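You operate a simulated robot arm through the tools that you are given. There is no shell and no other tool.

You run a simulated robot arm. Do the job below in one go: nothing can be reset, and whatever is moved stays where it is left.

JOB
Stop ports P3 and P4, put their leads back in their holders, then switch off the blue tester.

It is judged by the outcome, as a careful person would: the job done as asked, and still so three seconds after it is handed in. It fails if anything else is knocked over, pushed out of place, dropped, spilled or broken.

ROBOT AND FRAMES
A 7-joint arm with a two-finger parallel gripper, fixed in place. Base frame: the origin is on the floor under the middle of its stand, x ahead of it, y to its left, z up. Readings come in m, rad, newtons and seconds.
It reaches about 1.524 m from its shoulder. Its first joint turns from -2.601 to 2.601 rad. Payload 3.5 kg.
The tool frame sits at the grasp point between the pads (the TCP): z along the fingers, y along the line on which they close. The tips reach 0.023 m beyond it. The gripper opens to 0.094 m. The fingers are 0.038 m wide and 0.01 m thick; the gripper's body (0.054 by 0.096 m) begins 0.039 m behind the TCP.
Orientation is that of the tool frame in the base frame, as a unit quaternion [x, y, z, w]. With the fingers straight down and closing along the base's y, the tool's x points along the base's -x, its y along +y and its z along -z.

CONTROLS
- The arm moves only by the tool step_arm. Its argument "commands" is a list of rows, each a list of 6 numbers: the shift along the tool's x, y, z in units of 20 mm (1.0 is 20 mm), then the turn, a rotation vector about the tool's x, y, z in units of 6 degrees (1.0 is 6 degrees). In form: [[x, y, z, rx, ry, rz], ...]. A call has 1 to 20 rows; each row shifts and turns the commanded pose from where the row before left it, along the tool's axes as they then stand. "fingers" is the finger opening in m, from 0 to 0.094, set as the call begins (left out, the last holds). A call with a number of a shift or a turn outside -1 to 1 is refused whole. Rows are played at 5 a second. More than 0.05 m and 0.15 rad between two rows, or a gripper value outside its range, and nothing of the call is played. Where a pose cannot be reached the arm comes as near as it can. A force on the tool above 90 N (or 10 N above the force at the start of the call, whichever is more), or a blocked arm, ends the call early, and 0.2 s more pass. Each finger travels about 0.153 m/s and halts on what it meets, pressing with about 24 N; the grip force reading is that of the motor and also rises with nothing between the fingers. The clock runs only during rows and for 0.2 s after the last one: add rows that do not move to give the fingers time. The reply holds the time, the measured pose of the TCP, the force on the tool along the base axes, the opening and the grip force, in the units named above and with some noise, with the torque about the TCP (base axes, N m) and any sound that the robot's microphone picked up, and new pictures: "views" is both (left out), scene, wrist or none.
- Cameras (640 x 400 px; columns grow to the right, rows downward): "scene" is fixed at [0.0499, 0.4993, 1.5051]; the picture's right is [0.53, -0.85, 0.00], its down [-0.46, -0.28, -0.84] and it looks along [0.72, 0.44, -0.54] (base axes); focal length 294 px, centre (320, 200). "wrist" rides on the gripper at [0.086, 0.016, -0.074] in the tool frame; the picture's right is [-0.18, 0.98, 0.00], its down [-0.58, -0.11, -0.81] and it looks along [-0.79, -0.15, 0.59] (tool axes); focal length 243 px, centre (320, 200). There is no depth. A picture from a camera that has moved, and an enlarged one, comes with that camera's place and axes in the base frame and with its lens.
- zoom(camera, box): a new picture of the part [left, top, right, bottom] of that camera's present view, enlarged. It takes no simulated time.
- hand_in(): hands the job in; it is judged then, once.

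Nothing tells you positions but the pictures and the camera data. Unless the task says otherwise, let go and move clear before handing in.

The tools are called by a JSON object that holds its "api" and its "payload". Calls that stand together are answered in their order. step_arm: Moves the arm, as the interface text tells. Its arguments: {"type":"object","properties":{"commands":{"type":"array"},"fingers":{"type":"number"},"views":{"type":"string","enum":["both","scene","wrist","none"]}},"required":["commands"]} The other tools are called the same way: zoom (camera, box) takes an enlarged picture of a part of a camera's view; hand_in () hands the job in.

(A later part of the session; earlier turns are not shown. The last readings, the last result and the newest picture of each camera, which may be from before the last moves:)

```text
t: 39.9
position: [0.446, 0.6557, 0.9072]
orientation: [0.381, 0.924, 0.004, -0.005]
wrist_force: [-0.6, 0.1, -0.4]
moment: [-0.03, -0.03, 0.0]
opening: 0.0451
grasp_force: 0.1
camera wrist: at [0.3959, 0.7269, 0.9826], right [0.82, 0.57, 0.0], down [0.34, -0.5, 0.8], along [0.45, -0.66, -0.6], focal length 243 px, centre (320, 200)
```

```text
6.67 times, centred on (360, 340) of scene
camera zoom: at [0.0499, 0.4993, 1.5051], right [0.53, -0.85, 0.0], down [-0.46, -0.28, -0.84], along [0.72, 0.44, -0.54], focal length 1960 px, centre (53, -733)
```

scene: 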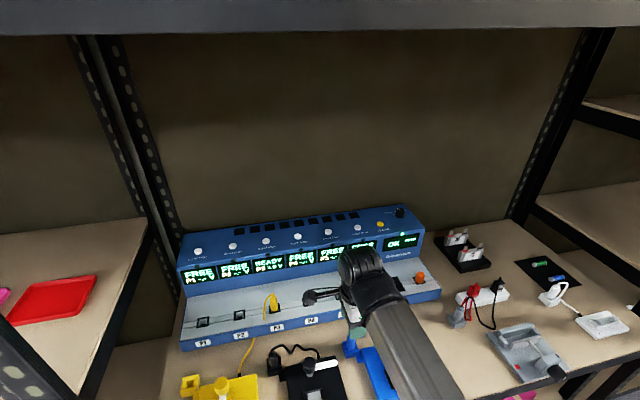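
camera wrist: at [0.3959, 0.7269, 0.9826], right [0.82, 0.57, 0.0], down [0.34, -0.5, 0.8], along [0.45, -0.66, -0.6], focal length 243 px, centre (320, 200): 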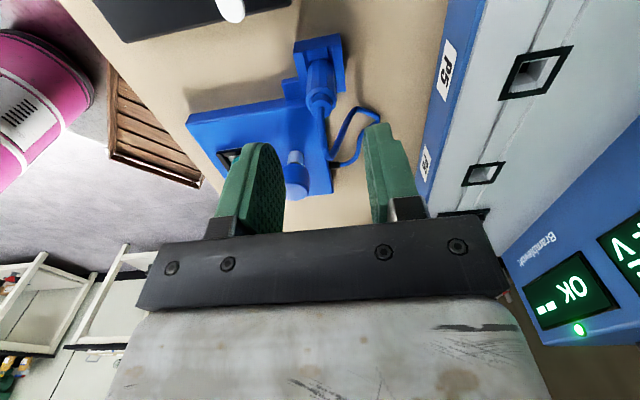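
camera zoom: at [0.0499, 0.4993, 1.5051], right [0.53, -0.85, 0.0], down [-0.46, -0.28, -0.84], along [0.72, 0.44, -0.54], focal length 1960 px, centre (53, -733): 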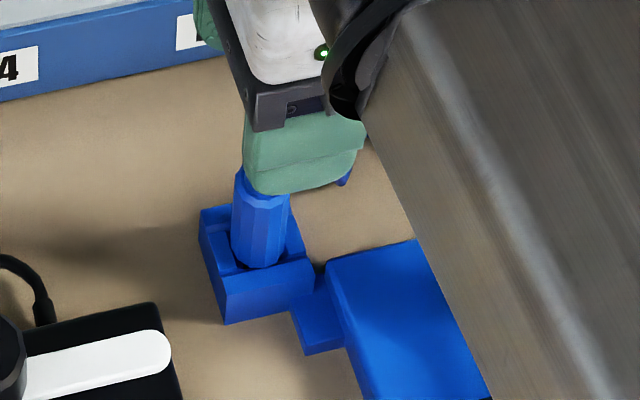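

The blue plug stands upright in its holder. I'll compare its height with the parked black plug to confirm the depth.

{"api": "zoom", "payload": {"camera": "scene", "box": [255, 335, 315, 395]}}

{"api": "step_arm", "payload": {"commands": [[0, 0, -1, 0, 0, 0], [0, 0, -1, 0, 0, 0], [0.8, 0.8, -0.3, 0, 0, 0], [0.9, 0.8, 0, 0, 0, 0], [0.9, 0.8, 0, 0, 0, 0], [0.9, 0.8, 0, 0, 0, 0]], "views": "both"}}

{"api": "zoom", "payload": {"camera": "scene", "box": [330, 310, 390, 370]}}

```text
6.67 times, centred on (285, 365) of scene
camera zoom: at [0.0499, 0.4993, 1.5051], right [0.53, -0.85, 0.0], down [-0.46, -0.28, -0.84], along [0.72, 0.44, -0.54], focal length 1960 px, centre (553, -900)
```

zoom: 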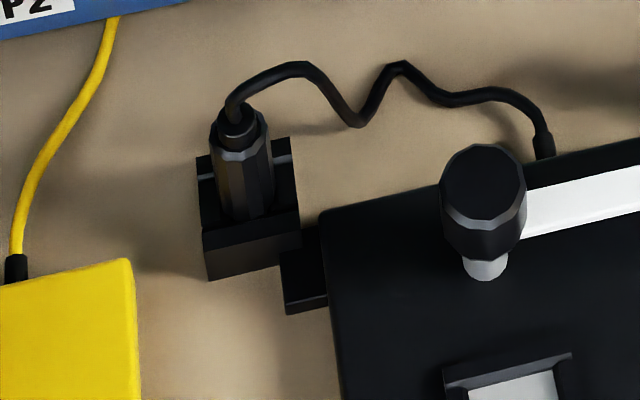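

```text
t: 41.3
position: [0.4424, 0.7515, 0.9555]
orientation: [0.383, 0.924, 0.005, -0.006]
wrist_force: [0.2, 0.7, 0.3]
moment: [-0.01, 0.0, 0.01]
opening: 0.045
grasp_force: 0.1
camera wrist: at [0.392, 0.8225, 1.0295], right [0.82, 0.57, 0.0], down [0.34, -0.5, 0.8], along [0.45, -0.66, -0.6], focal length 243 px, centre (320, 200)
```

scene: 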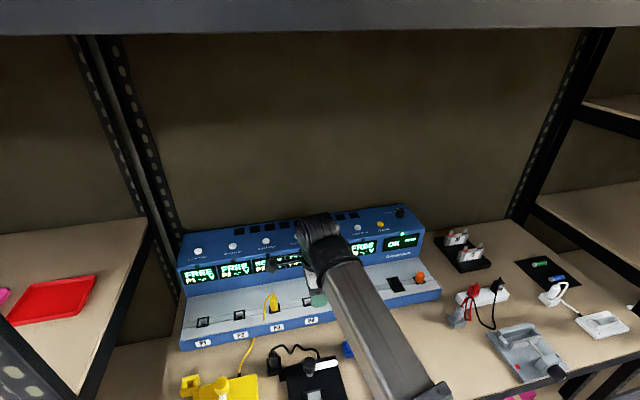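
wrist: 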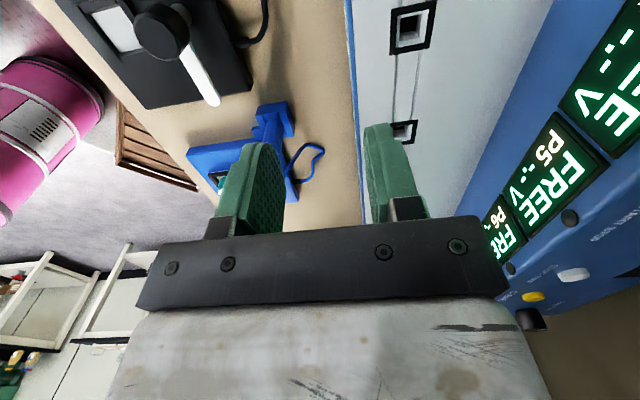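

```text
6.67 times, centred on (360, 340) of scene
camera zoom: at [0.0499, 0.4993, 1.5051], right [0.53, -0.85, 0.0], down [-0.46, -0.28, -0.84], along [0.72, 0.44, -0.54], focal length 1960 px, centre (53, -733)
```

zoom: 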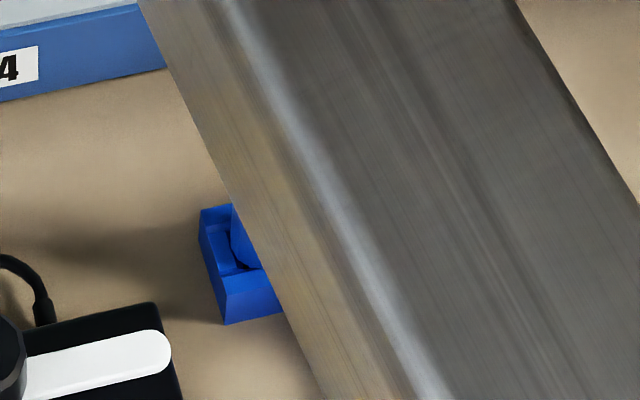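

The blue plug sits at the same depth as the parked black one. Next is P3's yellow plug, so I'll move above it.

{"api": "step_arm", "payload": {"commands": [[0.4, 0.3, -1, 0, 0, 0], [0.9, 0.56, -1, 0, 0, 0], [0.97, 0.62, -0.3, 0, 0, 0], [0.97, 0.62, 0, 0, 0, 0], [0.97, 0.62, 0, 0, 0, 0], [0.97, 0.62, 0, 0, 0, 0], [0, 0, 0, 0, 0, 0]], "fingers": 0.055}}

{"api": "zoom", "payload": {"camera": "wrist", "box": [240, 0, 400, 160]}}

{"api": "zoom", "payload": {"camera": "scene", "box": [220, 260, 320, 340]}}

```text
t: 42.9
position: [0.4178, 0.8709, 1.0018]
orientation: [0.382, 0.924, 0.004, -0.006]
wrist_force: [-0.2, 0.4, -0.3]
moment: [0.02, 0.03, 0.01]
opening: 0.0552
grasp_force: 0.0
camera wrist: at [0.3662, 0.9418, 1.0772], right [0.82, 0.57, 0.0], down [0.34, -0.5, 0.8], along [0.45, -0.66, -0.6], focal length 243 px, centre (320, 200)
```

scene: 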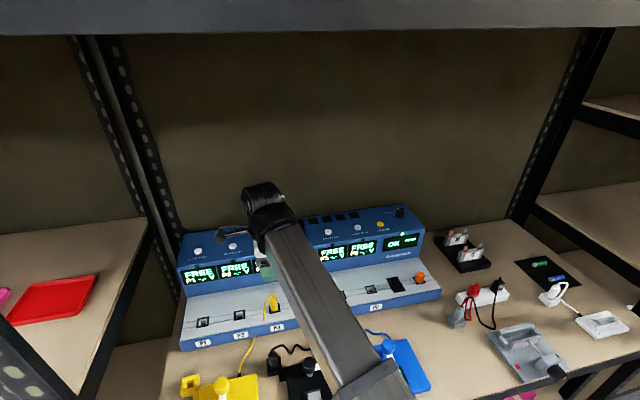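
wrist: 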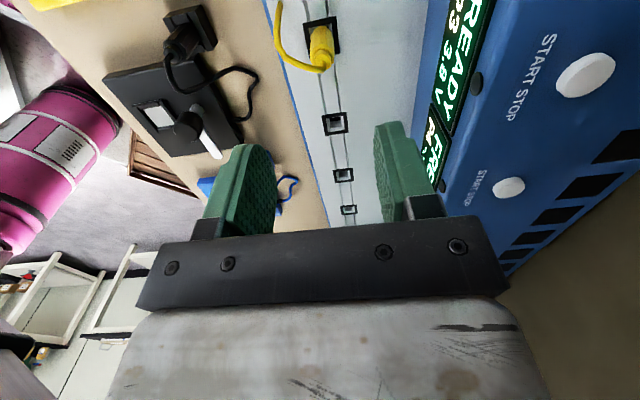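

```text
2.50 times, centred on (320, 80) of wrist
camera zoom: at [0.3662, 0.9418, 1.0772], right [0.82, 0.57, 0.0], down [0.34, -0.5, 0.8], along [0.45, -0.66, -0.6], focal length 606 px, centre (320, 500)
```

zoom: 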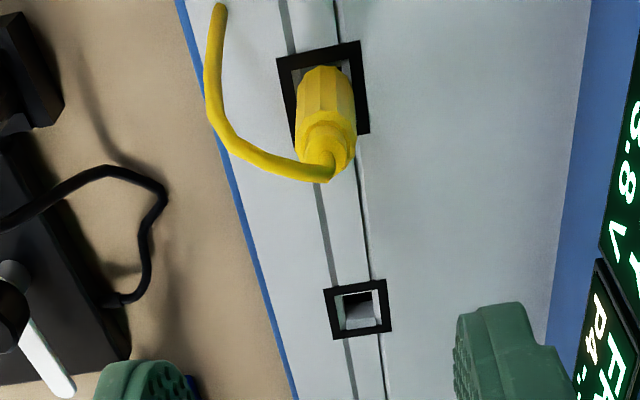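

```text
5.00 times, centred on (270, 300) of scene
camera zoom: at [0.0499, 0.4993, 1.5051], right [0.53, -0.85, 0.0], down [-0.46, -0.28, -0.84], along [0.72, 0.44, -0.54], focal length 1470 px, centre (570, -300)
```

zoom: 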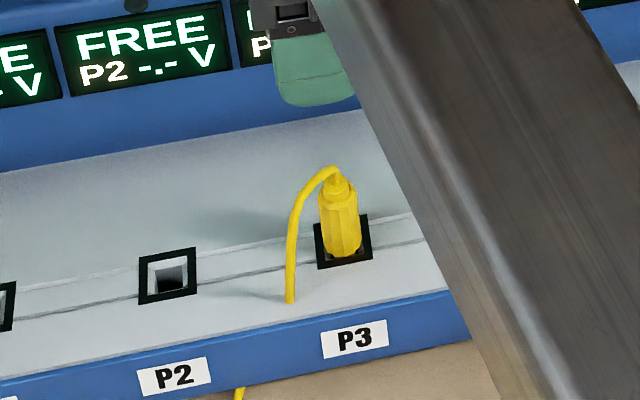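

P3's cable leaves the plug toward -x, so gripping along base y keeps it between the fingers. I'll rotate the hand back to zero yaw above the plug.

{"api": "step_arm", "payload": {"commands": [[0, 0, 0, 0, 0, -1], [0, 0, 0, 0, 0, -1], [0, 0, 0, 0, 0, -1], [0, 0, 0, 0, 0, -1], [0, 0, 0, 0, 0, -1], [0, 0, 0, 0, 0, -1], [0, 0, 0, 0, 0, -1], [0, 0, 0, 0, 0, -0.5], [0, 0, 0, 0, 0, 0]]}}

{"api": "zoom", "payload": {"camera": "wrist", "box": [240, 0, 400, 160]}}

```text
t: 44.9
position: [0.417, 0.8714, 1.0025]
orientation: [-0.001, 1.0, 0.005, -0.003]
wrist_force: [-0.1, 0.5, -0.3]
moment: [-0.04, 0.01, 0.0]
opening: 0.055
grasp_force: 0.1
camera wrist: at [0.3295, 0.8851, 1.077], right [0.18, 0.98, 0.01], down [0.59, -0.12, 0.8], along [0.79, -0.14, -0.6], focal length 243 px, centre (320, 200)
```

scene: 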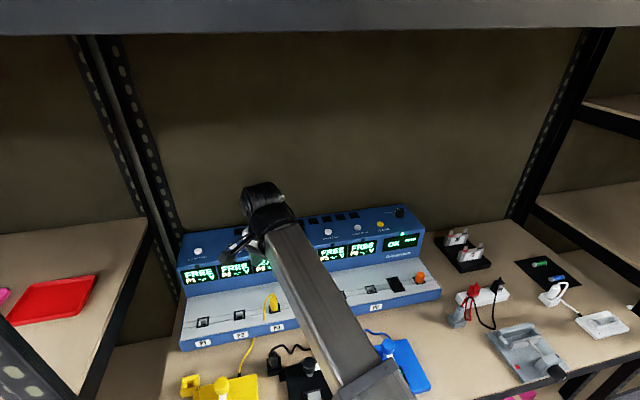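
wrist: 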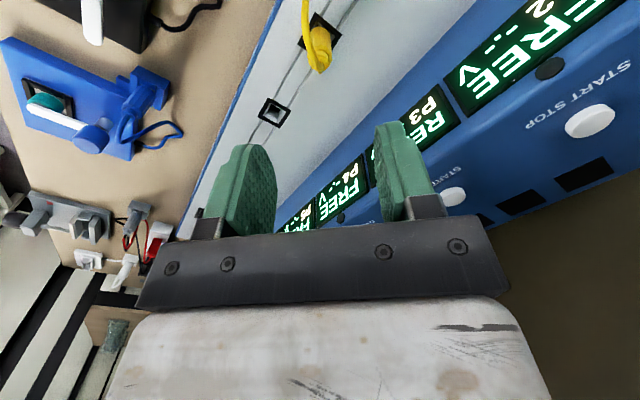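

```text
2.50 times, centred on (320, 80) of wrist
camera zoom: at [0.3295, 0.8851, 1.077], right [0.18, 0.98, 0.01], down [0.59, -0.12, 0.8], along [0.79, -0.14, -0.6], focal length 606 px, centre (320, 500)
```

zoom: 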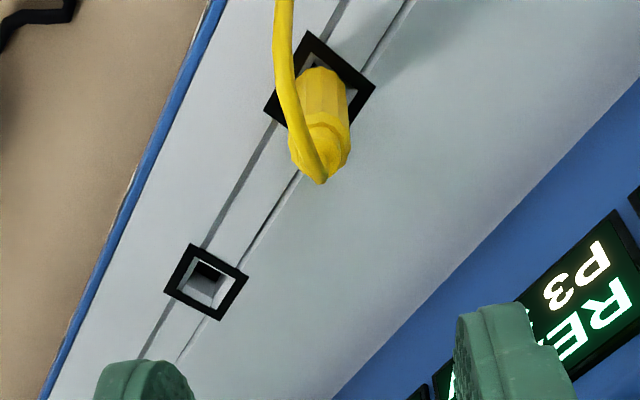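

The yellow plug is centered under the hand and the cable runs along the gap between the fingers. I'll descend around it.

{"api": "step_arm", "payload": {"commands": [[0, 0, 1, 0, 0, 0], [0, 0, 1, 0, 0, 0], [0, 0, 1, 0, 0, 0], [0, 0, 1, 0, 0, 0], [0, 0, 1, 0, 0, 0], [0, 0, 1, 0, 0, 0], [0, 0, 0, 0, 0, 0]], "fingers": 0.05, "views": "wrist"}}

{"api": "zoom", "payload": {"camera": "wrist", "box": [220, 60, 420, 220]}}

{"api": "zoom", "payload": {"camera": "scene", "box": [230, 270, 310, 330]}}

```text
t: 46.5
position: [0.4168, 0.8723, 0.882]
orientation: [-0.002, 1.0, 0.006, -0.003]
wrist_force: [0.2, -0.8, -0.1]
moment: [-0.03, 0.03, -0.01]
opening: 0.05
grasp_force: 0.1
camera wrist: at [0.3288, 0.8865, 0.9567], right [0.18, 0.98, 0.01], down [0.59, -0.12, 0.8], along [0.79, -0.14, -0.6], focal length 243 px, centre (320, 200)
```

wrist: 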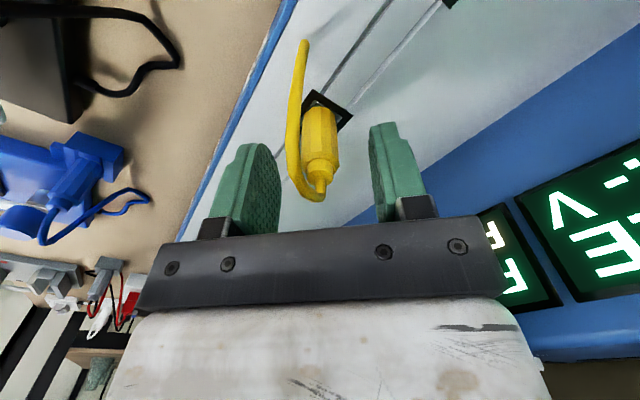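

```text
2.50 times, centred on (320, 140) of wrist
camera zoom: at [0.3288, 0.8865, 0.9567], right [0.18, 0.98, 0.01], down [0.59, -0.12, 0.8], along [0.79, -0.14, -0.6], focal length 606 px, centre (320, 350)
```

zoom: 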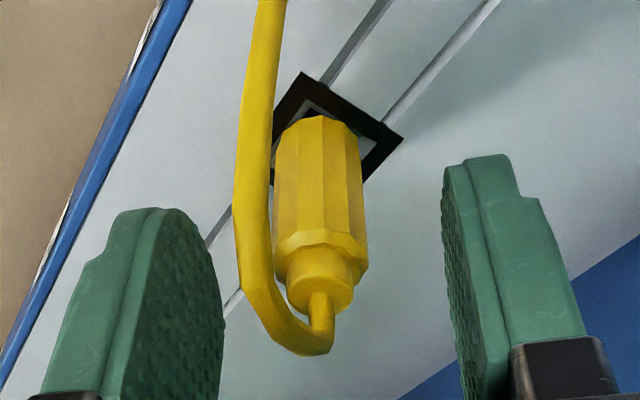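

```text
6.67 times, centred on (270, 300) of scene
camera zoom: at [0.0499, 0.4993, 1.5051], right [0.53, -0.85, 0.0], down [-0.46, -0.28, -0.84], along [0.72, 0.44, -0.54], focal length 1960 px, centre (653, -467)
```

zoom: 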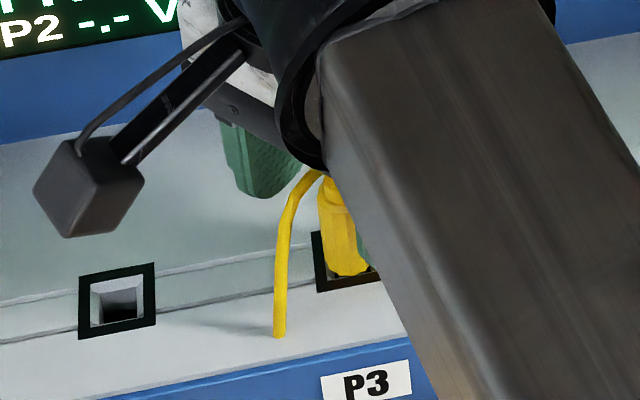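

The plug is nicely centred between the pads. I'll lower the remaining 20 mm and close.

{"api": "step_arm", "payload": {"commands": [[0, 0, 0.4, 0, 0, 0], [0, 0, 0.4, 0, 0, 0], [0, 0, 0.22, 0, 0, 0], [0, 0, 0, 0, 0, 0]], "views": "none"}}

{"api": "step_arm", "payload": {"commands": [[0, 0, 0, 0, 0, 0], [0, 0, 0, 0, 0, 0], [0, 0, 0, 0, 0, 0]], "fingers": 0, "views": "wrist"}}

{"api": "zoom", "payload": {"camera": "wrist", "box": [220, 60, 420, 220]}}

```text
t: 47.5
position: [0.4157, 0.8712, 0.8613]
orientation: [-0.001, 1.0, 0.006, -0.004]
wrist_force: [0.0, -0.2, 0.0]
moment: [-0.04, 0.03, 0.02]
opening: 0.0499
grasp_force: 0.1
```

```text
t: 48.3
position: [0.4161, 0.8726, 0.862]
orientation: [-0.001, 1.0, 0.005, -0.004]
wrist_force: [-0.3, -1.1, -0.3]
moment: [-0.04, -0.04, 0.0]
opening: 0.0184
grasp_force: 24.1
camera wrist: at [0.3284, 0.8867, 0.9366], right [0.18, 0.98, 0.01], down [0.59, -0.12, 0.8], along [0.79, -0.14, -0.6], focal length 243 px, centre (320, 200)
```

wrist: 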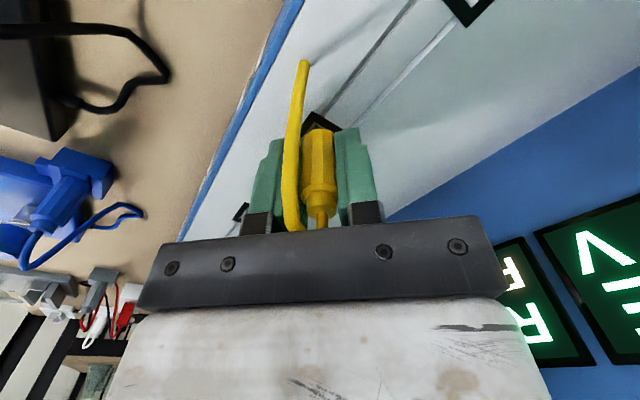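

```text
2.50 times, centred on (320, 140) of wrist
camera zoom: at [0.3284, 0.8867, 0.9366], right [0.18, 0.98, 0.01], down [0.59, -0.12, 0.8], along [0.79, -0.14, -0.6], focal length 606 px, centre (320, 350)
```

zoom: 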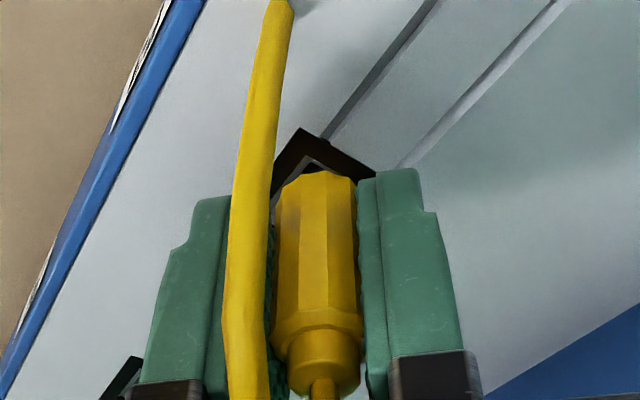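

The yellow plug is gripped on its flats at 18.4 mm. I'll pull it out slowly and straight up.

{"api": "step_arm", "payload": {"commands": [[0, 0, -0.1, 0, 0, 0], [0, 0, -0.15, 0, 0, 0], [0, 0, -0.15, 0, 0, 0], [0, 0, -0.2, 0, 0, 0], [0, 0, -0.3, 0, 0, 0], [0, 0, -0.5, 0, 0, 0], [0, 0, -1, 0, 0, 0], [0, 0, -1, 0, 0, 0], [0, 0, -1, 0, 0, 0], [0, 0, -0.5, 0, 0, 0], [0, 0, 0, 0, 0, 0]]}}

{"api": "zoom", "payload": {"camera": "wrist", "box": [240, 60, 400, 220]}}

{"api": "zoom", "payload": {"camera": "scene", "box": [180, 220, 340, 340]}}

```text
t: 50.7
position: [0.4157, 0.871, 0.9602]
orientation: [-0.001, 1.0, 0.004, -0.003]
wrist_force: [0.0, 0.3, -0.7]
moment: [0.02, -0.02, 0.02]
opening: 0.0184
grasp_force: 24.0
camera wrist: at [0.329, 0.8858, 1.0345], right [0.18, 0.98, 0.01], down [0.59, -0.12, 0.8], along [0.79, -0.14, -0.6], focal length 243 px, centre (320, 200)
```

scene: 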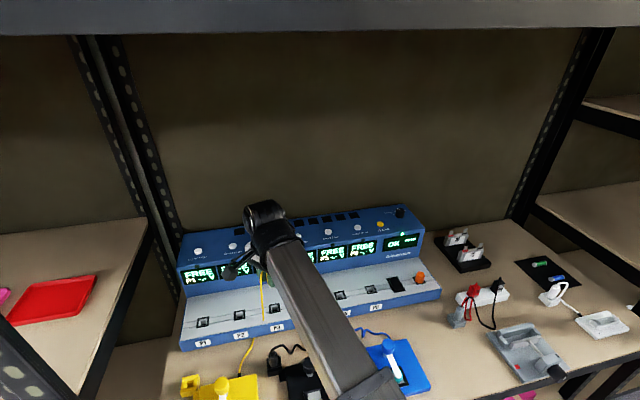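
wrist: 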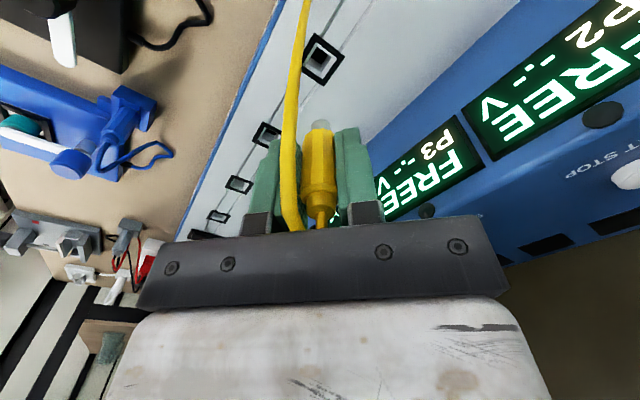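

```text
2.50 times, centred on (320, 140) of wrist
camera zoom: at [0.329, 0.8858, 1.0345], right [0.18, 0.98, 0.01], down [0.59, -0.12, 0.8], along [0.79, -0.14, -0.6], focal length 606 px, centre (320, 350)
```

zoom: 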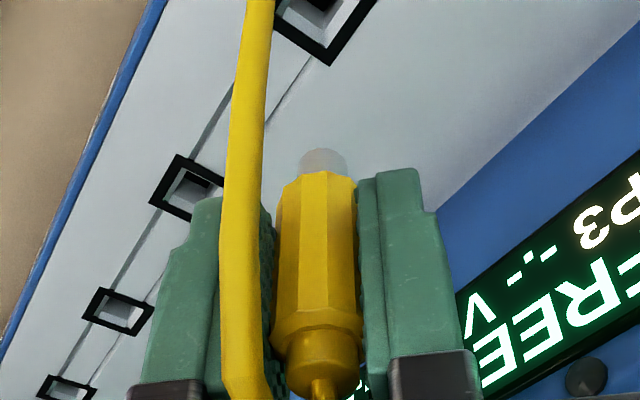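

```text
3.33 times, centred on (260, 280) of scene
camera zoom: at [0.0499, 0.4993, 1.5051], right [0.53, -0.85, 0.0], down [-0.46, -0.28, -0.84], along [0.72, 0.44, -0.54], focal length 980 px, centre (520, -67)
```

zoom: 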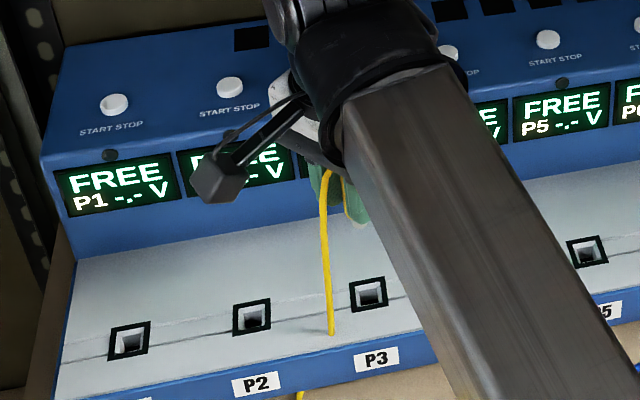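

P3 now shows FREE and the yellow plug did not slip. I'll carry it left toward the yellow holder, estimated at about (0.18, 0.925, 0.80), in stages because there is a post near the front-left corner.

{"api": "step_arm", "payload": {"commands": [[0.922, 0.272, 0, 0, 0, 0], [0.922, 0.272, 0, 0, 0, 0], [0.922, 0.272, 0, 0, 0, 0], [0.922, 0.272, 0, 0, 0, 0], [0.922, 0.272, 0, 0, 0, 0], [0.922, 0.272, 0, 0, 0, 0], [0.922, 0.272, 0, 0, 0, 0], [0.922, 0.272, 0, 0, 0, 0], [0, 0, 0, 0, 0, 0]]}}

{"api": "zoom", "payload": {"camera": "scene", "box": [100, 220, 300, 400]}}

{"api": "zoom", "payload": {"camera": "wrist", "box": [200, 0, 400, 200]}}

```text
t: 52.7
position: [0.2691, 0.9137, 0.9615]
orientation: [0.0, 1.0, 0.005, -0.003]
wrist_force: [0.0, -0.7, -0.6]
moment: [-0.02, -0.02, -0.01]
opening: 0.0183
grasp_force: 24.5
camera wrist: at [0.1817, 0.9284, 1.0364], right [0.18, 0.98, 0.01], down [0.59, -0.12, 0.8], along [0.79, -0.14, -0.6], focal length 243 px, centre (320, 200)
```

scene: 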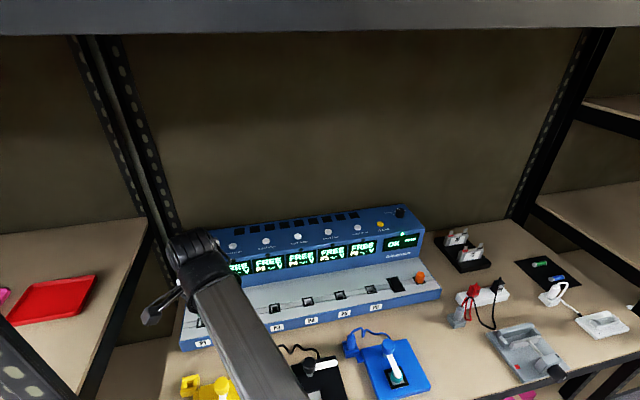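
wrist: 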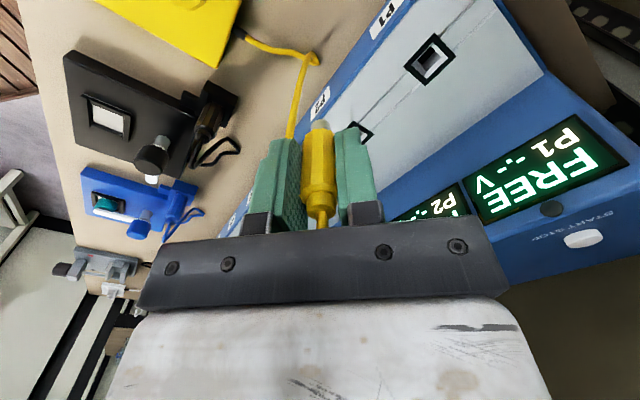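

```text
2.22 times, centred on (200, 310) of scene
camera zoom: at [0.0499, 0.4993, 1.5051], right [0.53, -0.85, 0.0], down [-0.46, -0.28, -0.84], along [0.72, 0.44, -0.54], focal length 654 px, centre (587, -44)
```

zoom: 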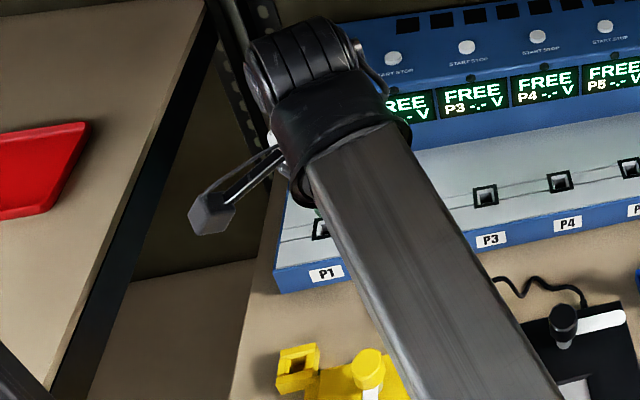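

```text
2.00 times, centred on (300, 100) of wrist
camera zoom: at [0.1817, 0.9284, 1.0364], right [0.18, 0.98, 0.01], down [0.59, -0.12, 0.8], along [0.79, -0.14, -0.6], focal length 485 px, centre (360, 400)
```

zoom: 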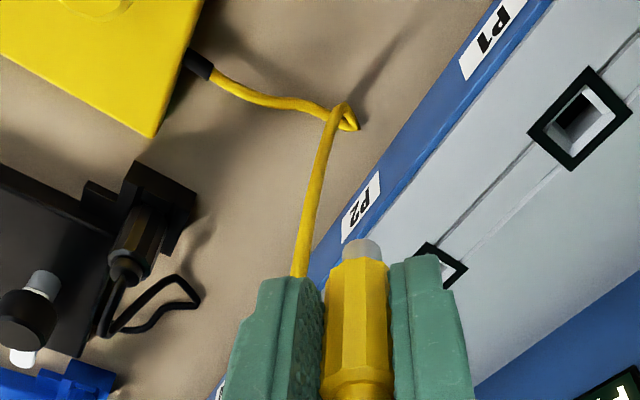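

The yellow holder is visible in the scene view at about (0.179, 0.925). I'll move the plug above it, keeping the height.

{"api": "step_arm", "payload": {"commands": [[0.9, 0.113, 0, 0, 0, 0], [0.9, 0.113, 0, 0, 0, 0], [0.9, 0.113, 0, 0, 0, 0], [0.9, 0.113, 0, 0, 0, 0], [0.9, 0.113, 0, 0, 0, 0], [0, 0, 0, 0, 0, 0]]}}

{"api": "zoom", "payload": {"camera": "scene", "box": [120, 300, 240, 400]}}

{"api": "zoom", "payload": {"camera": "wrist", "box": [240, 0, 400, 160]}}

```text
t: 54.1
position: [0.1795, 0.9263, 0.9627]
orientation: [-0.001, 1.0, 0.004, -0.004]
wrist_force: [-0.1, -0.1, -0.2]
moment: [-0.02, 0.05, 0.0]
opening: 0.0181
grasp_force: 24.1
camera wrist: at [0.0912, 0.9402, 1.0368], right [0.18, 0.98, 0.01], down [0.59, -0.12, 0.8], along [0.79, -0.14, -0.6], focal length 243 px, centre (320, 200)
```

scene: 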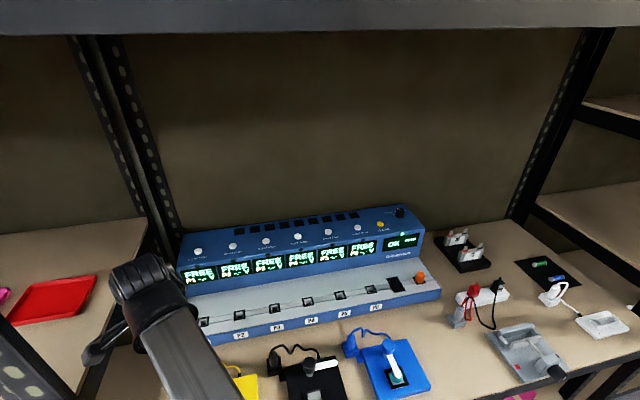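
wrist: 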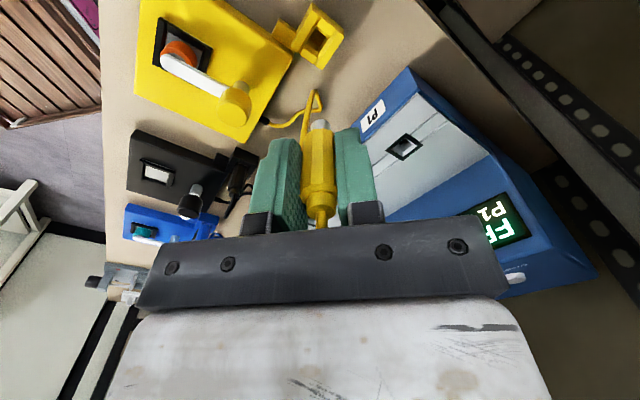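

```text
4.00 times, centred on (180, 350) of scene
camera zoom: at [0.0499, 0.4993, 1.5051], right [0.53, -0.85, 0.0], down [-0.46, -0.28, -0.84], along [0.72, 0.44, -0.54], focal length 1176 px, centre (880, -400)
```

zoom: 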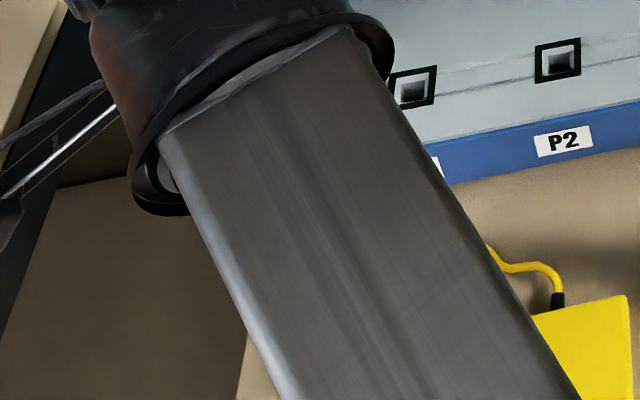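

```text
2.50 times, centred on (320, 80) of wrist
camera zoom: at [0.0912, 0.9402, 1.0368], right [0.18, 0.98, 0.01], down [0.59, -0.12, 0.8], along [0.79, -0.14, -0.6], focal length 606 px, centre (320, 500)
```

zoom: 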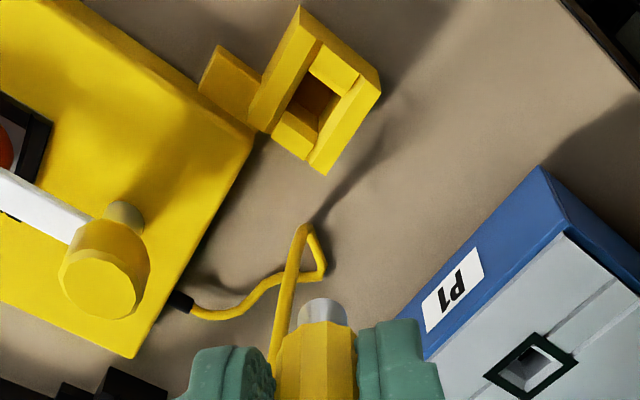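

The scene view of this holder is now blocked by the forearm, so I'll rely on the wrist camera here. I'll zoom in on the yellow holder.

{"api": "zoom", "payload": {"camera": "wrist", "box": [280, 0, 360, 80]}}

```text
5.00 times, centred on (320, 40) of wrist
camera zoom: at [0.0912, 0.9402, 1.0368], right [0.18, 0.98, 0.01], down [0.59, -0.12, 0.8], along [0.79, -0.14, -0.6], focal length 1213 px, centre (320, 1000)
```

zoom: 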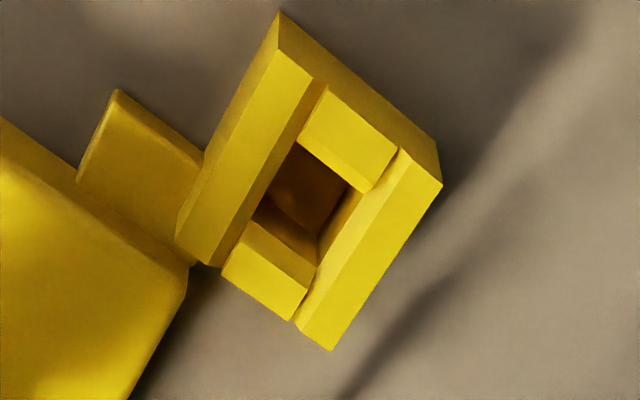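

Relative to the plug axis, the hole is about 3 mm to the image left and level fore-aft, since the plug sits about 4 mm forward in the pads. I'll correct that and lower partway to refine.

{"api": "step_arm", "payload": {"commands": [[0.05, -0.14, 1, 0, 0, 0], [0, 0, 1, 0, 0, 0], [0, 0, 1, 0, 0, 0], [0, 0, 0.9, 0, 0, 0], [0, 0, 0, 0, 0, 0]]}}

{"api": "zoom", "payload": {"camera": "wrist", "box": [260, 50, 380, 150]}}

{"api": "zoom", "payload": {"camera": "scene", "box": [120, 300, 240, 400]}}

```text
t: 55.3
position: [0.1769, 0.9225, 0.8834]
orientation: [-0.002, 1.0, 0.005, -0.004]
wrist_force: [0.5, 0.2, -0.8]
moment: [0.05, -0.02, -0.02]
opening: 0.018
grasp_force: 23.9
camera wrist: at [0.0902, 0.9374, 0.9588], right [0.18, 0.98, 0.01], down [0.59, -0.12, 0.8], along [0.79, -0.14, -0.6], focal length 243 px, centre (320, 200)
```

scene: 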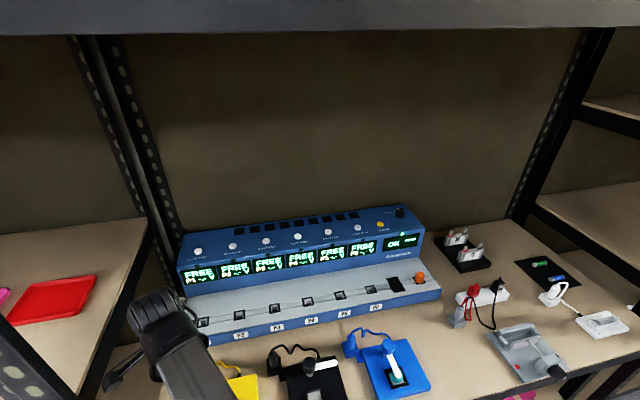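
wrist: 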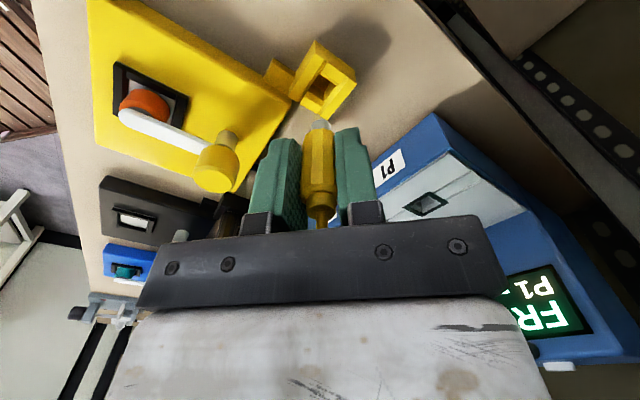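

```text
4.00 times, centred on (320, 100) of wrist
camera zoom: at [0.0902, 0.9374, 0.9588], right [0.18, 0.98, 0.01], down [0.59, -0.12, 0.8], along [0.79, -0.14, -0.6], focal length 970 px, centre (320, 600)
```

zoom: 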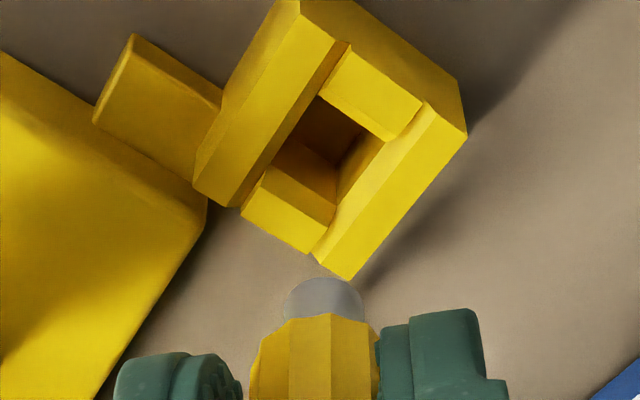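

```text
4.00 times, centred on (180, 350) of scene
camera zoom: at [0.0499, 0.4993, 1.5051], right [0.53, -0.85, 0.0], down [-0.46, -0.28, -0.84], along [0.72, 0.44, -0.54], focal length 1176 px, centre (880, -400)
```

zoom: 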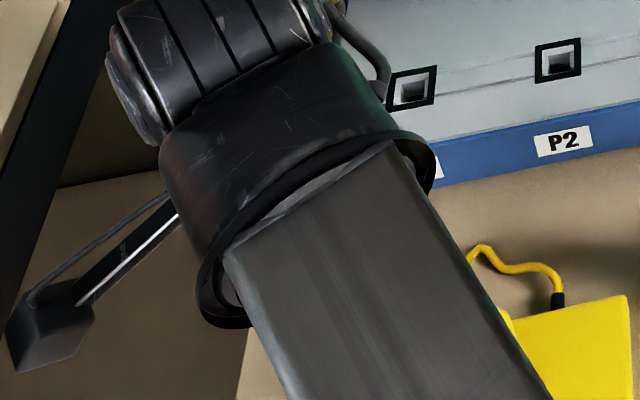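

I'll zoom tighter to measure the holder corners and the tip.

{"api": "zoom", "payload": {"camera": "wrist", "box": [280, 30, 360, 130]}}

```text
4.00 times, centred on (320, 80) of wrist
camera zoom: at [0.0902, 0.9374, 0.9588], right [0.18, 0.98, 0.01], down [0.59, -0.12, 0.8], along [0.79, -0.14, -0.6], focal length 970 px, centre (320, 680)
```

zoom: 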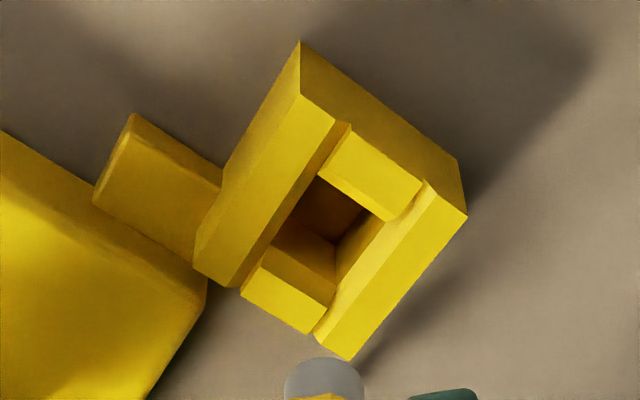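

The hole is within about 1 mm sideways and about 1.3 mm back of the tip. I'll apply that correction and lower the tip to just above the opening.

{"api": "step_arm", "payload": {"commands": [[0.06, 0.045, 0.5, 0, 0, 0], [0, 0, 0.5, 0, 0, 0], [0, 0, 0.5, 0, 0, 0], [0, 0, 0, 0, 0, 0]], "views": "wrist"}}

{"api": "zoom", "payload": {"camera": "wrist", "box": [280, 60, 360, 120]}}

```text
t: 56.3
position: [0.1763, 0.9251, 0.8542]
orientation: [-0.001, 1.0, 0.005, -0.004]
wrist_force: [-1.5, -0.3, -0.1]
moment: [-0.02, -0.01, 0.03]
opening: 0.018
grasp_force: 23.8
camera wrist: at [0.0887, 0.939, 0.9292], right [0.18, 0.98, 0.01], down [0.59, -0.12, 0.8], along [0.79, -0.14, -0.6], focal length 243 px, centre (320, 200)
```

wrist: 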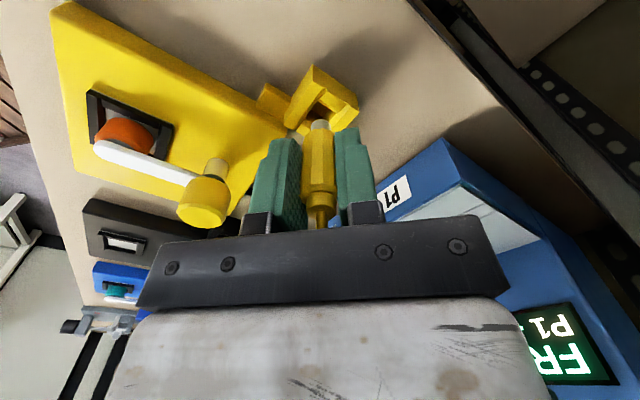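

```text
6.67 times, centred on (320, 90) of wrist
camera zoom: at [0.0887, 0.939, 0.9292], right [0.18, 0.98, 0.01], down [0.59, -0.12, 0.8], along [0.79, -0.14, -0.6], focal length 1618 px, centre (320, 933)
```

zoom: 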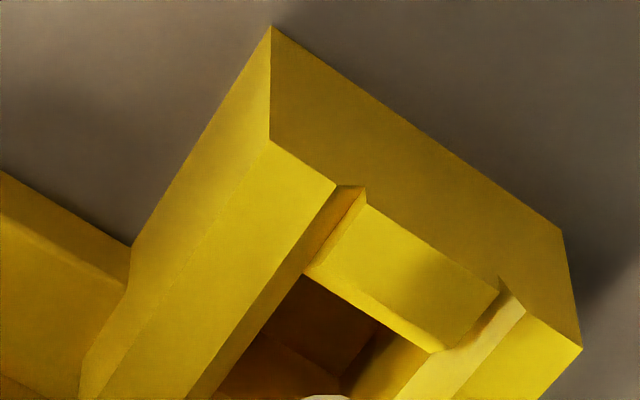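

{"api": "zoom", "payload": {"camera": "wrist", "box": [270, 60, 370, 160]}}

{"api": "zoom", "payload": {"camera": "wrist", "box": [280, 80, 360, 140]}}

```text
4.00 times, centred on (320, 110) of wrist
camera zoom: at [0.0887, 0.939, 0.9292], right [0.18, 0.98, 0.01], down [0.59, -0.12, 0.8], along [0.79, -0.14, -0.6], focal length 970 px, centre (320, 560)
```

zoom: 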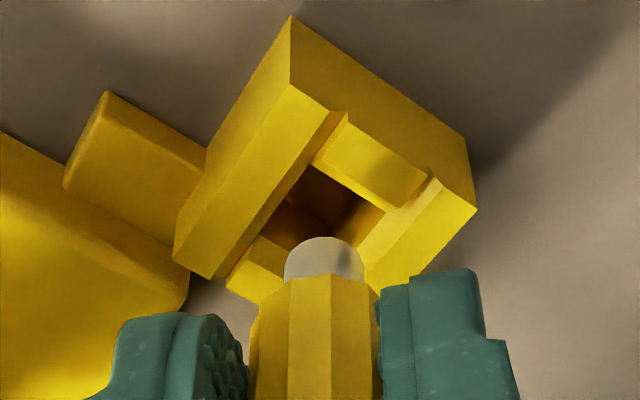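

```text
6.67 times, centred on (320, 110) of wrist
camera zoom: at [0.0887, 0.939, 0.9292], right [0.18, 0.98, 0.01], down [0.59, -0.12, 0.8], along [0.79, -0.14, -0.6], focal length 1618 px, centre (320, 800)
```

zoom: 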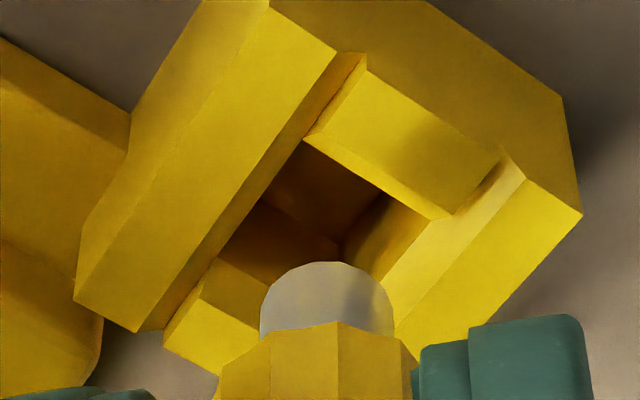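

Tip and hole agree to well under a millimetre sideways and about that fore-aft. I'll lower in small steps with force checks.

{"api": "step_arm", "payload": {"commands": [[0, 0, 0.15, 0, 0, 0], [0, 0, 0.15, 0, 0, 0], [0, 0, 0.15, 0, 0, 0]], "views": "none"}}

{"api": "zoom", "payload": {"camera": "wrist", "box": [270, 60, 370, 160]}}

```text
t: 57.1
position: [0.1751, 0.9246, 0.8455]
orientation: [-0.001, 1.0, 0.006, -0.003]
wrist_force: [-0.1, -0.4, -0.6]
moment: [0.01, 0.01, -0.03]
opening: 0.0183
grasp_force: 24.2
```

```text
4.00 times, centred on (320, 110) of wrist
camera zoom: at [0.0887, 0.9392, 0.9204], right [0.18, 0.98, 0.01], down [0.59, -0.12, 0.8], along [0.79, -0.14, -0.6], focal length 970 px, centre (320, 560)
```

zoom: 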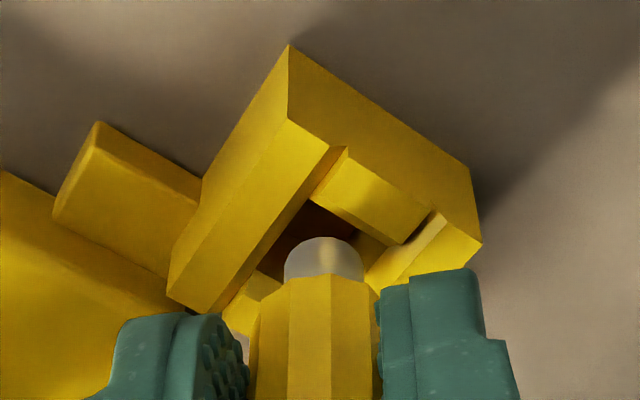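

The tip is entering cleanly with no force. I'll continue down.

{"api": "step_arm", "payload": {"commands": [[0, 0, 0.15, 0, 0, 0], [0, 0, 0.12, 0, 0, 0], [0, 0, 0.12, 0, 0, 0]], "views": "none"}}

{"api": "zoom", "payload": {"camera": "wrist", "box": [270, 60, 370, 160]}}

```text
t: 57.9
position: [0.1749, 0.9248, 0.8389]
orientation: [-0.002, 1.0, 0.006, -0.003]
wrist_force: [0.2, -0.3, 1.5]
moment: [0.01, -0.04, 0.03]
opening: 0.0184
grasp_force: 24.3
```

```text
4.00 times, centred on (320, 110) of wrist
camera zoom: at [0.0885, 0.9388, 0.9124], right [0.18, 0.98, 0.01], down [0.59, -0.12, 0.8], along [0.79, -0.14, -0.6], focal length 970 px, centre (320, 560)
```

zoom: 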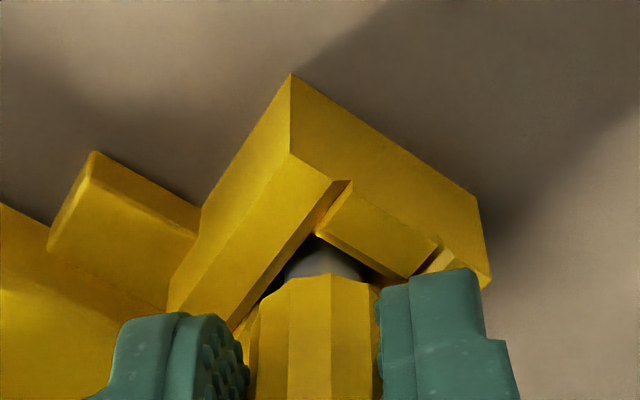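

Still almost no force. I'll continue down until it seats.

{"api": "step_arm", "payload": {"commands": [[0, 0, 0.12, 0, 0, 0], [0, 0, 0.12, 0, 0, 0], [0, 0, 0.1, 0, 0, 0]], "views": "none"}}

{"api": "zoom", "payload": {"camera": "wrist", "box": [270, 70, 370, 220]}}

```text
t: 58.7
position: [0.1749, 0.9243, 0.8326]
orientation: [-0.002, 1.0, 0.006, -0.004]
wrist_force: [0.6, -0.5, 8.7]
moment: [-0.01, 0.05, 0.0]
opening: 0.0182
grasp_force: 23.8
```

```text
2.67 times, centred on (320, 145) of wrist
camera zoom: at [0.0885, 0.939, 0.9058], right [0.18, 0.98, 0.01], down [0.59, -0.12, 0.8], along [0.79, -0.14, -0.6], focal length 647 px, centre (320, 347)
```

zoom: 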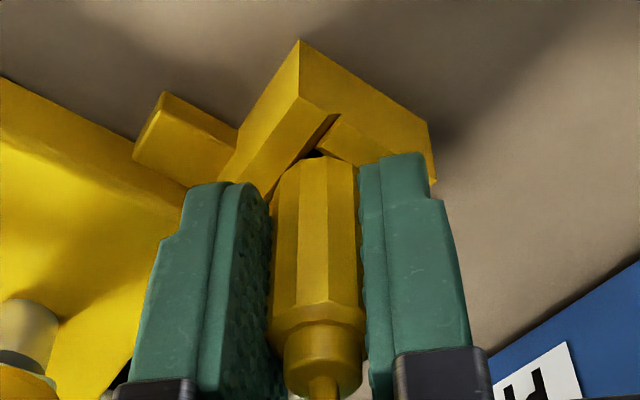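

Resistance has started at about 9 N, so it is reaching the seat. I'll push a little more to seat it fully.

{"api": "step_arm", "payload": {"commands": [[0, 0, 0.08, 0, 0, 0], [0, 0, 0.08, 0, 0, 0], [0, 0, 0, 0, 0, 0]], "views": "none"}}

{"api": "zoom", "payload": {"camera": "wrist", "box": [270, 70, 370, 220]}}

```text
t: 59.5
position: [0.1757, 0.9254, 0.8286]
orientation: [-0.002, 1.0, 0.006, -0.004]
wrist_force: [1.0, 0.9, 20.6]
moment: [0.05, -0.06, 0.03]
opening: 0.0184
grasp_force: 24.6
```

```text
2.67 times, centred on (320, 145) of wrist
camera zoom: at [0.0885, 0.9389, 0.9027], right [0.18, 0.98, 0.01], down [0.59, -0.12, 0.8], along [0.79, -0.14, -0.6], focal length 647 px, centre (320, 347)
```

zoom: 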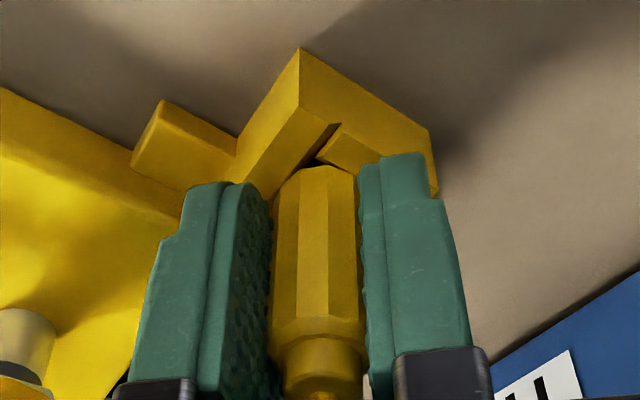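

The gripper is sliding down over the plug, so it is bottomed in its holder. I'll release, rise straight up and check.

{"api": "step_arm", "payload": {"commands": [[0, 0, 0, 0, 0, 0], [0, 0, 0, 0, 0, 0]], "fingers": 0.05, "views": "none"}}

{"api": "step_arm", "payload": {"commands": [[0, 0, -0.5, 0, 0, 0], [0, 0, -1, 0, 0, 0], [0, 0, -1, 0, 0, 0], [0, 0, -1, 0, 0, 0], [0, 0, -1, 0, 0, 0], [0, 0, -1, 0, 0, 0], [0, 0, -1, 0, 0, 0]]}}

{"api": "zoom", "payload": {"camera": "wrist", "box": [260, 0, 380, 100]}}

```text
t: 60.1
position: [0.1754, 0.9246, 0.8281]
orientation: [-0.002, 1.0, 0.005, -0.004]
wrist_force: [-0.6, -0.1, -1.1]
moment: [0.0, -0.01, -0.01]
opening: 0.0502
grasp_force: 0.1
```

```text
t: 61.7
position: [0.1765, 0.9238, 0.9577]
orientation: [-0.001, 1.0, 0.005, -0.004]
wrist_force: [-0.4, 0.0, 0.4]
moment: [0.0, 0.03, 0.01]
opening: 0.0499
grasp_force: 0.1
camera wrist: at [0.0896, 0.9377, 1.0323], right [0.18, 0.98, 0.01], down [0.59, -0.12, 0.8], along [0.79, -0.14, -0.6], focal length 243 px, centre (320, 200)
```

scene: 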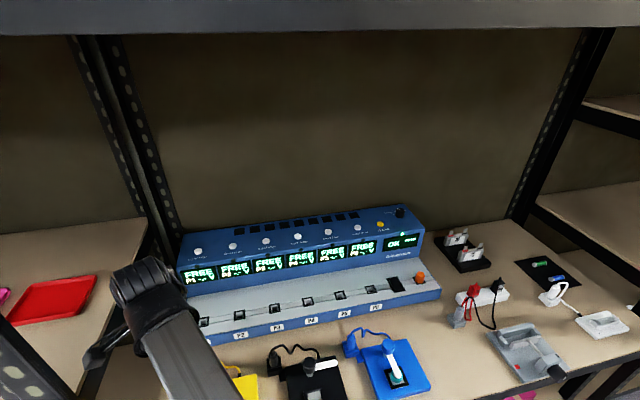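
wrist: 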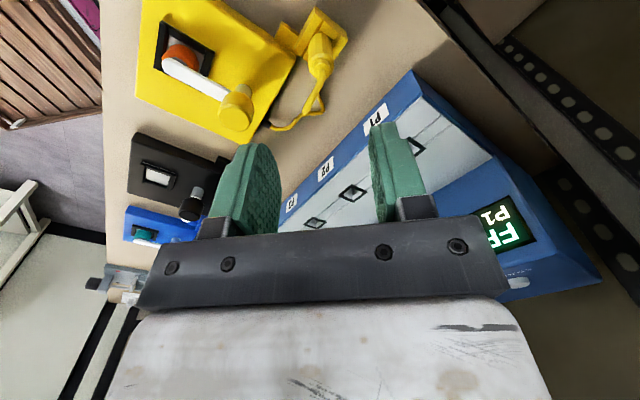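

```text
4.00 times, centred on (320, 50) of wrist
camera zoom: at [0.0896, 0.9377, 1.0323], right [0.18, 0.98, 0.01], down [0.59, -0.12, 0.8], along [0.79, -0.14, -0.6], focal length 970 px, centre (320, 800)
```

zoom: 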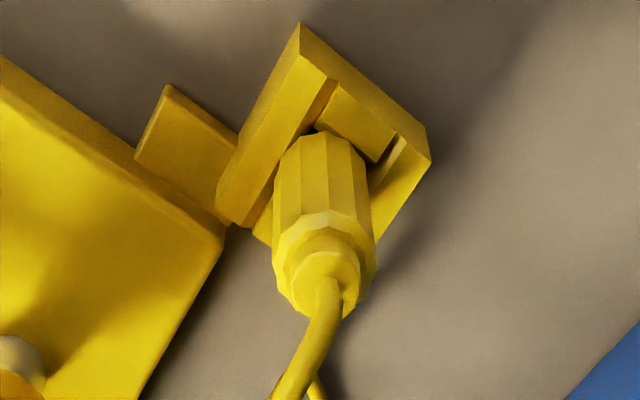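

The yellow plug is seated upright in its holder too. Now I'll close the fingers, rise, and travel to the right end of the console to look at the power switch.

{"api": "step_arm", "payload": {"commands": [[0, 0, -1, 0, 0, 0], [0, 0, -1, 0, 0, 0], [0, 0, -1, 0, 0, 0], [-0.96, -0.69, 0, 0, 0, 0], [-0.96, -0.69, 0, 0, 0, 0], [-0.96, -0.69, 0, 0, 0, 0], [-0.96, -0.69, 0, 0, 0, 0], [-0.96, -0.69, 0, 0, 0, 0], [-0.96, -0.69, 0, 0, 0, 0], [-0.96, -0.69, 0, 0, 0, 0], [-0.96, -0.69, 0, 0, 0, 0], [-0.96, -0.69, 0, 0, 0, 0], [-0.96, -0.69, 0, 0, 0, 0], [-0.96, -0.69, 0, 0, 0, 0], [-0.96, -0.69, 0, 0, 0, 0], [-0.96, -0.69, 0, 0, 0, 0], [-0.96, -0.69, 0, 0, 0, 0], [-0.96, -0.69, 0, 0, 0, 0], [-0.96, -0.69, 0, 0, 0, 0]], "fingers": 0}}

{"api": "zoom", "payload": {"camera": "scene", "box": [170, 340, 270, 400]}}

```text
t: 65.7
position: [0.4843, 0.7037, 1.0128]
orientation: [-0.002, 1.0, 0.006, -0.004]
wrist_force: [-0.1, -0.1, 0.3]
moment: [0.02, 0.01, 0.03]
opening: 0.0
grasp_force: 23.9
camera wrist: at [0.3973, 0.7175, 1.0875], right [0.18, 0.98, 0.01], down [0.59, -0.12, 0.8], along [0.79, -0.14, -0.6], focal length 243 px, centre (320, 200)
```

scene: 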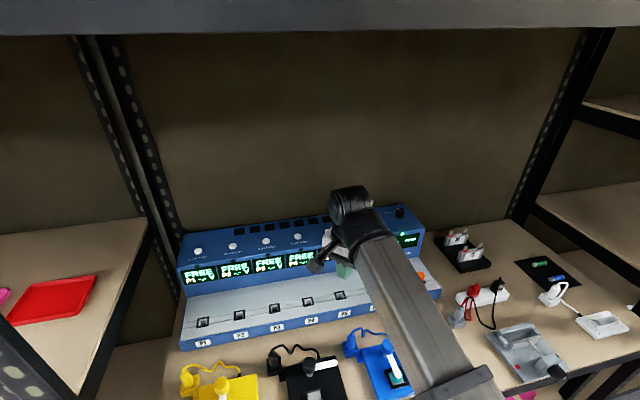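
wrist: 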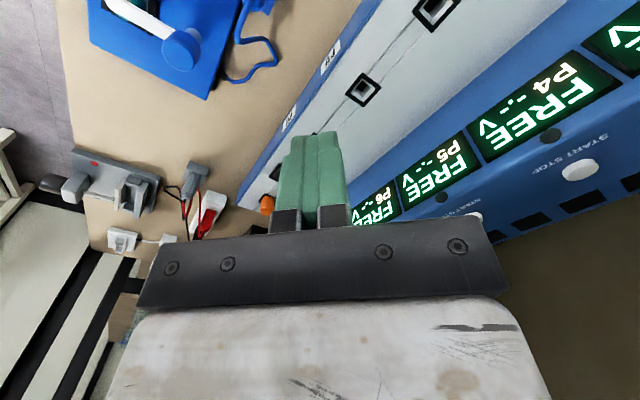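

```text
6.40 times, centred on (220, 370) of scene
camera zoom: at [0.0499, 0.4993, 1.5051], right [0.53, -0.85, 0.0], down [-0.46, -0.28, -0.84], along [0.72, 0.44, -0.54], focal length 1882 px, centre (960, -888)
```

zoom: 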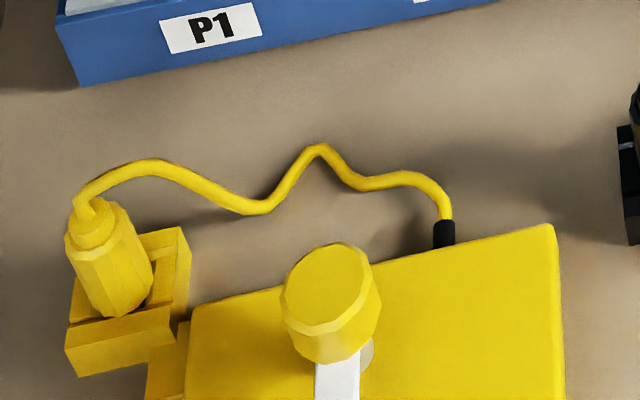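

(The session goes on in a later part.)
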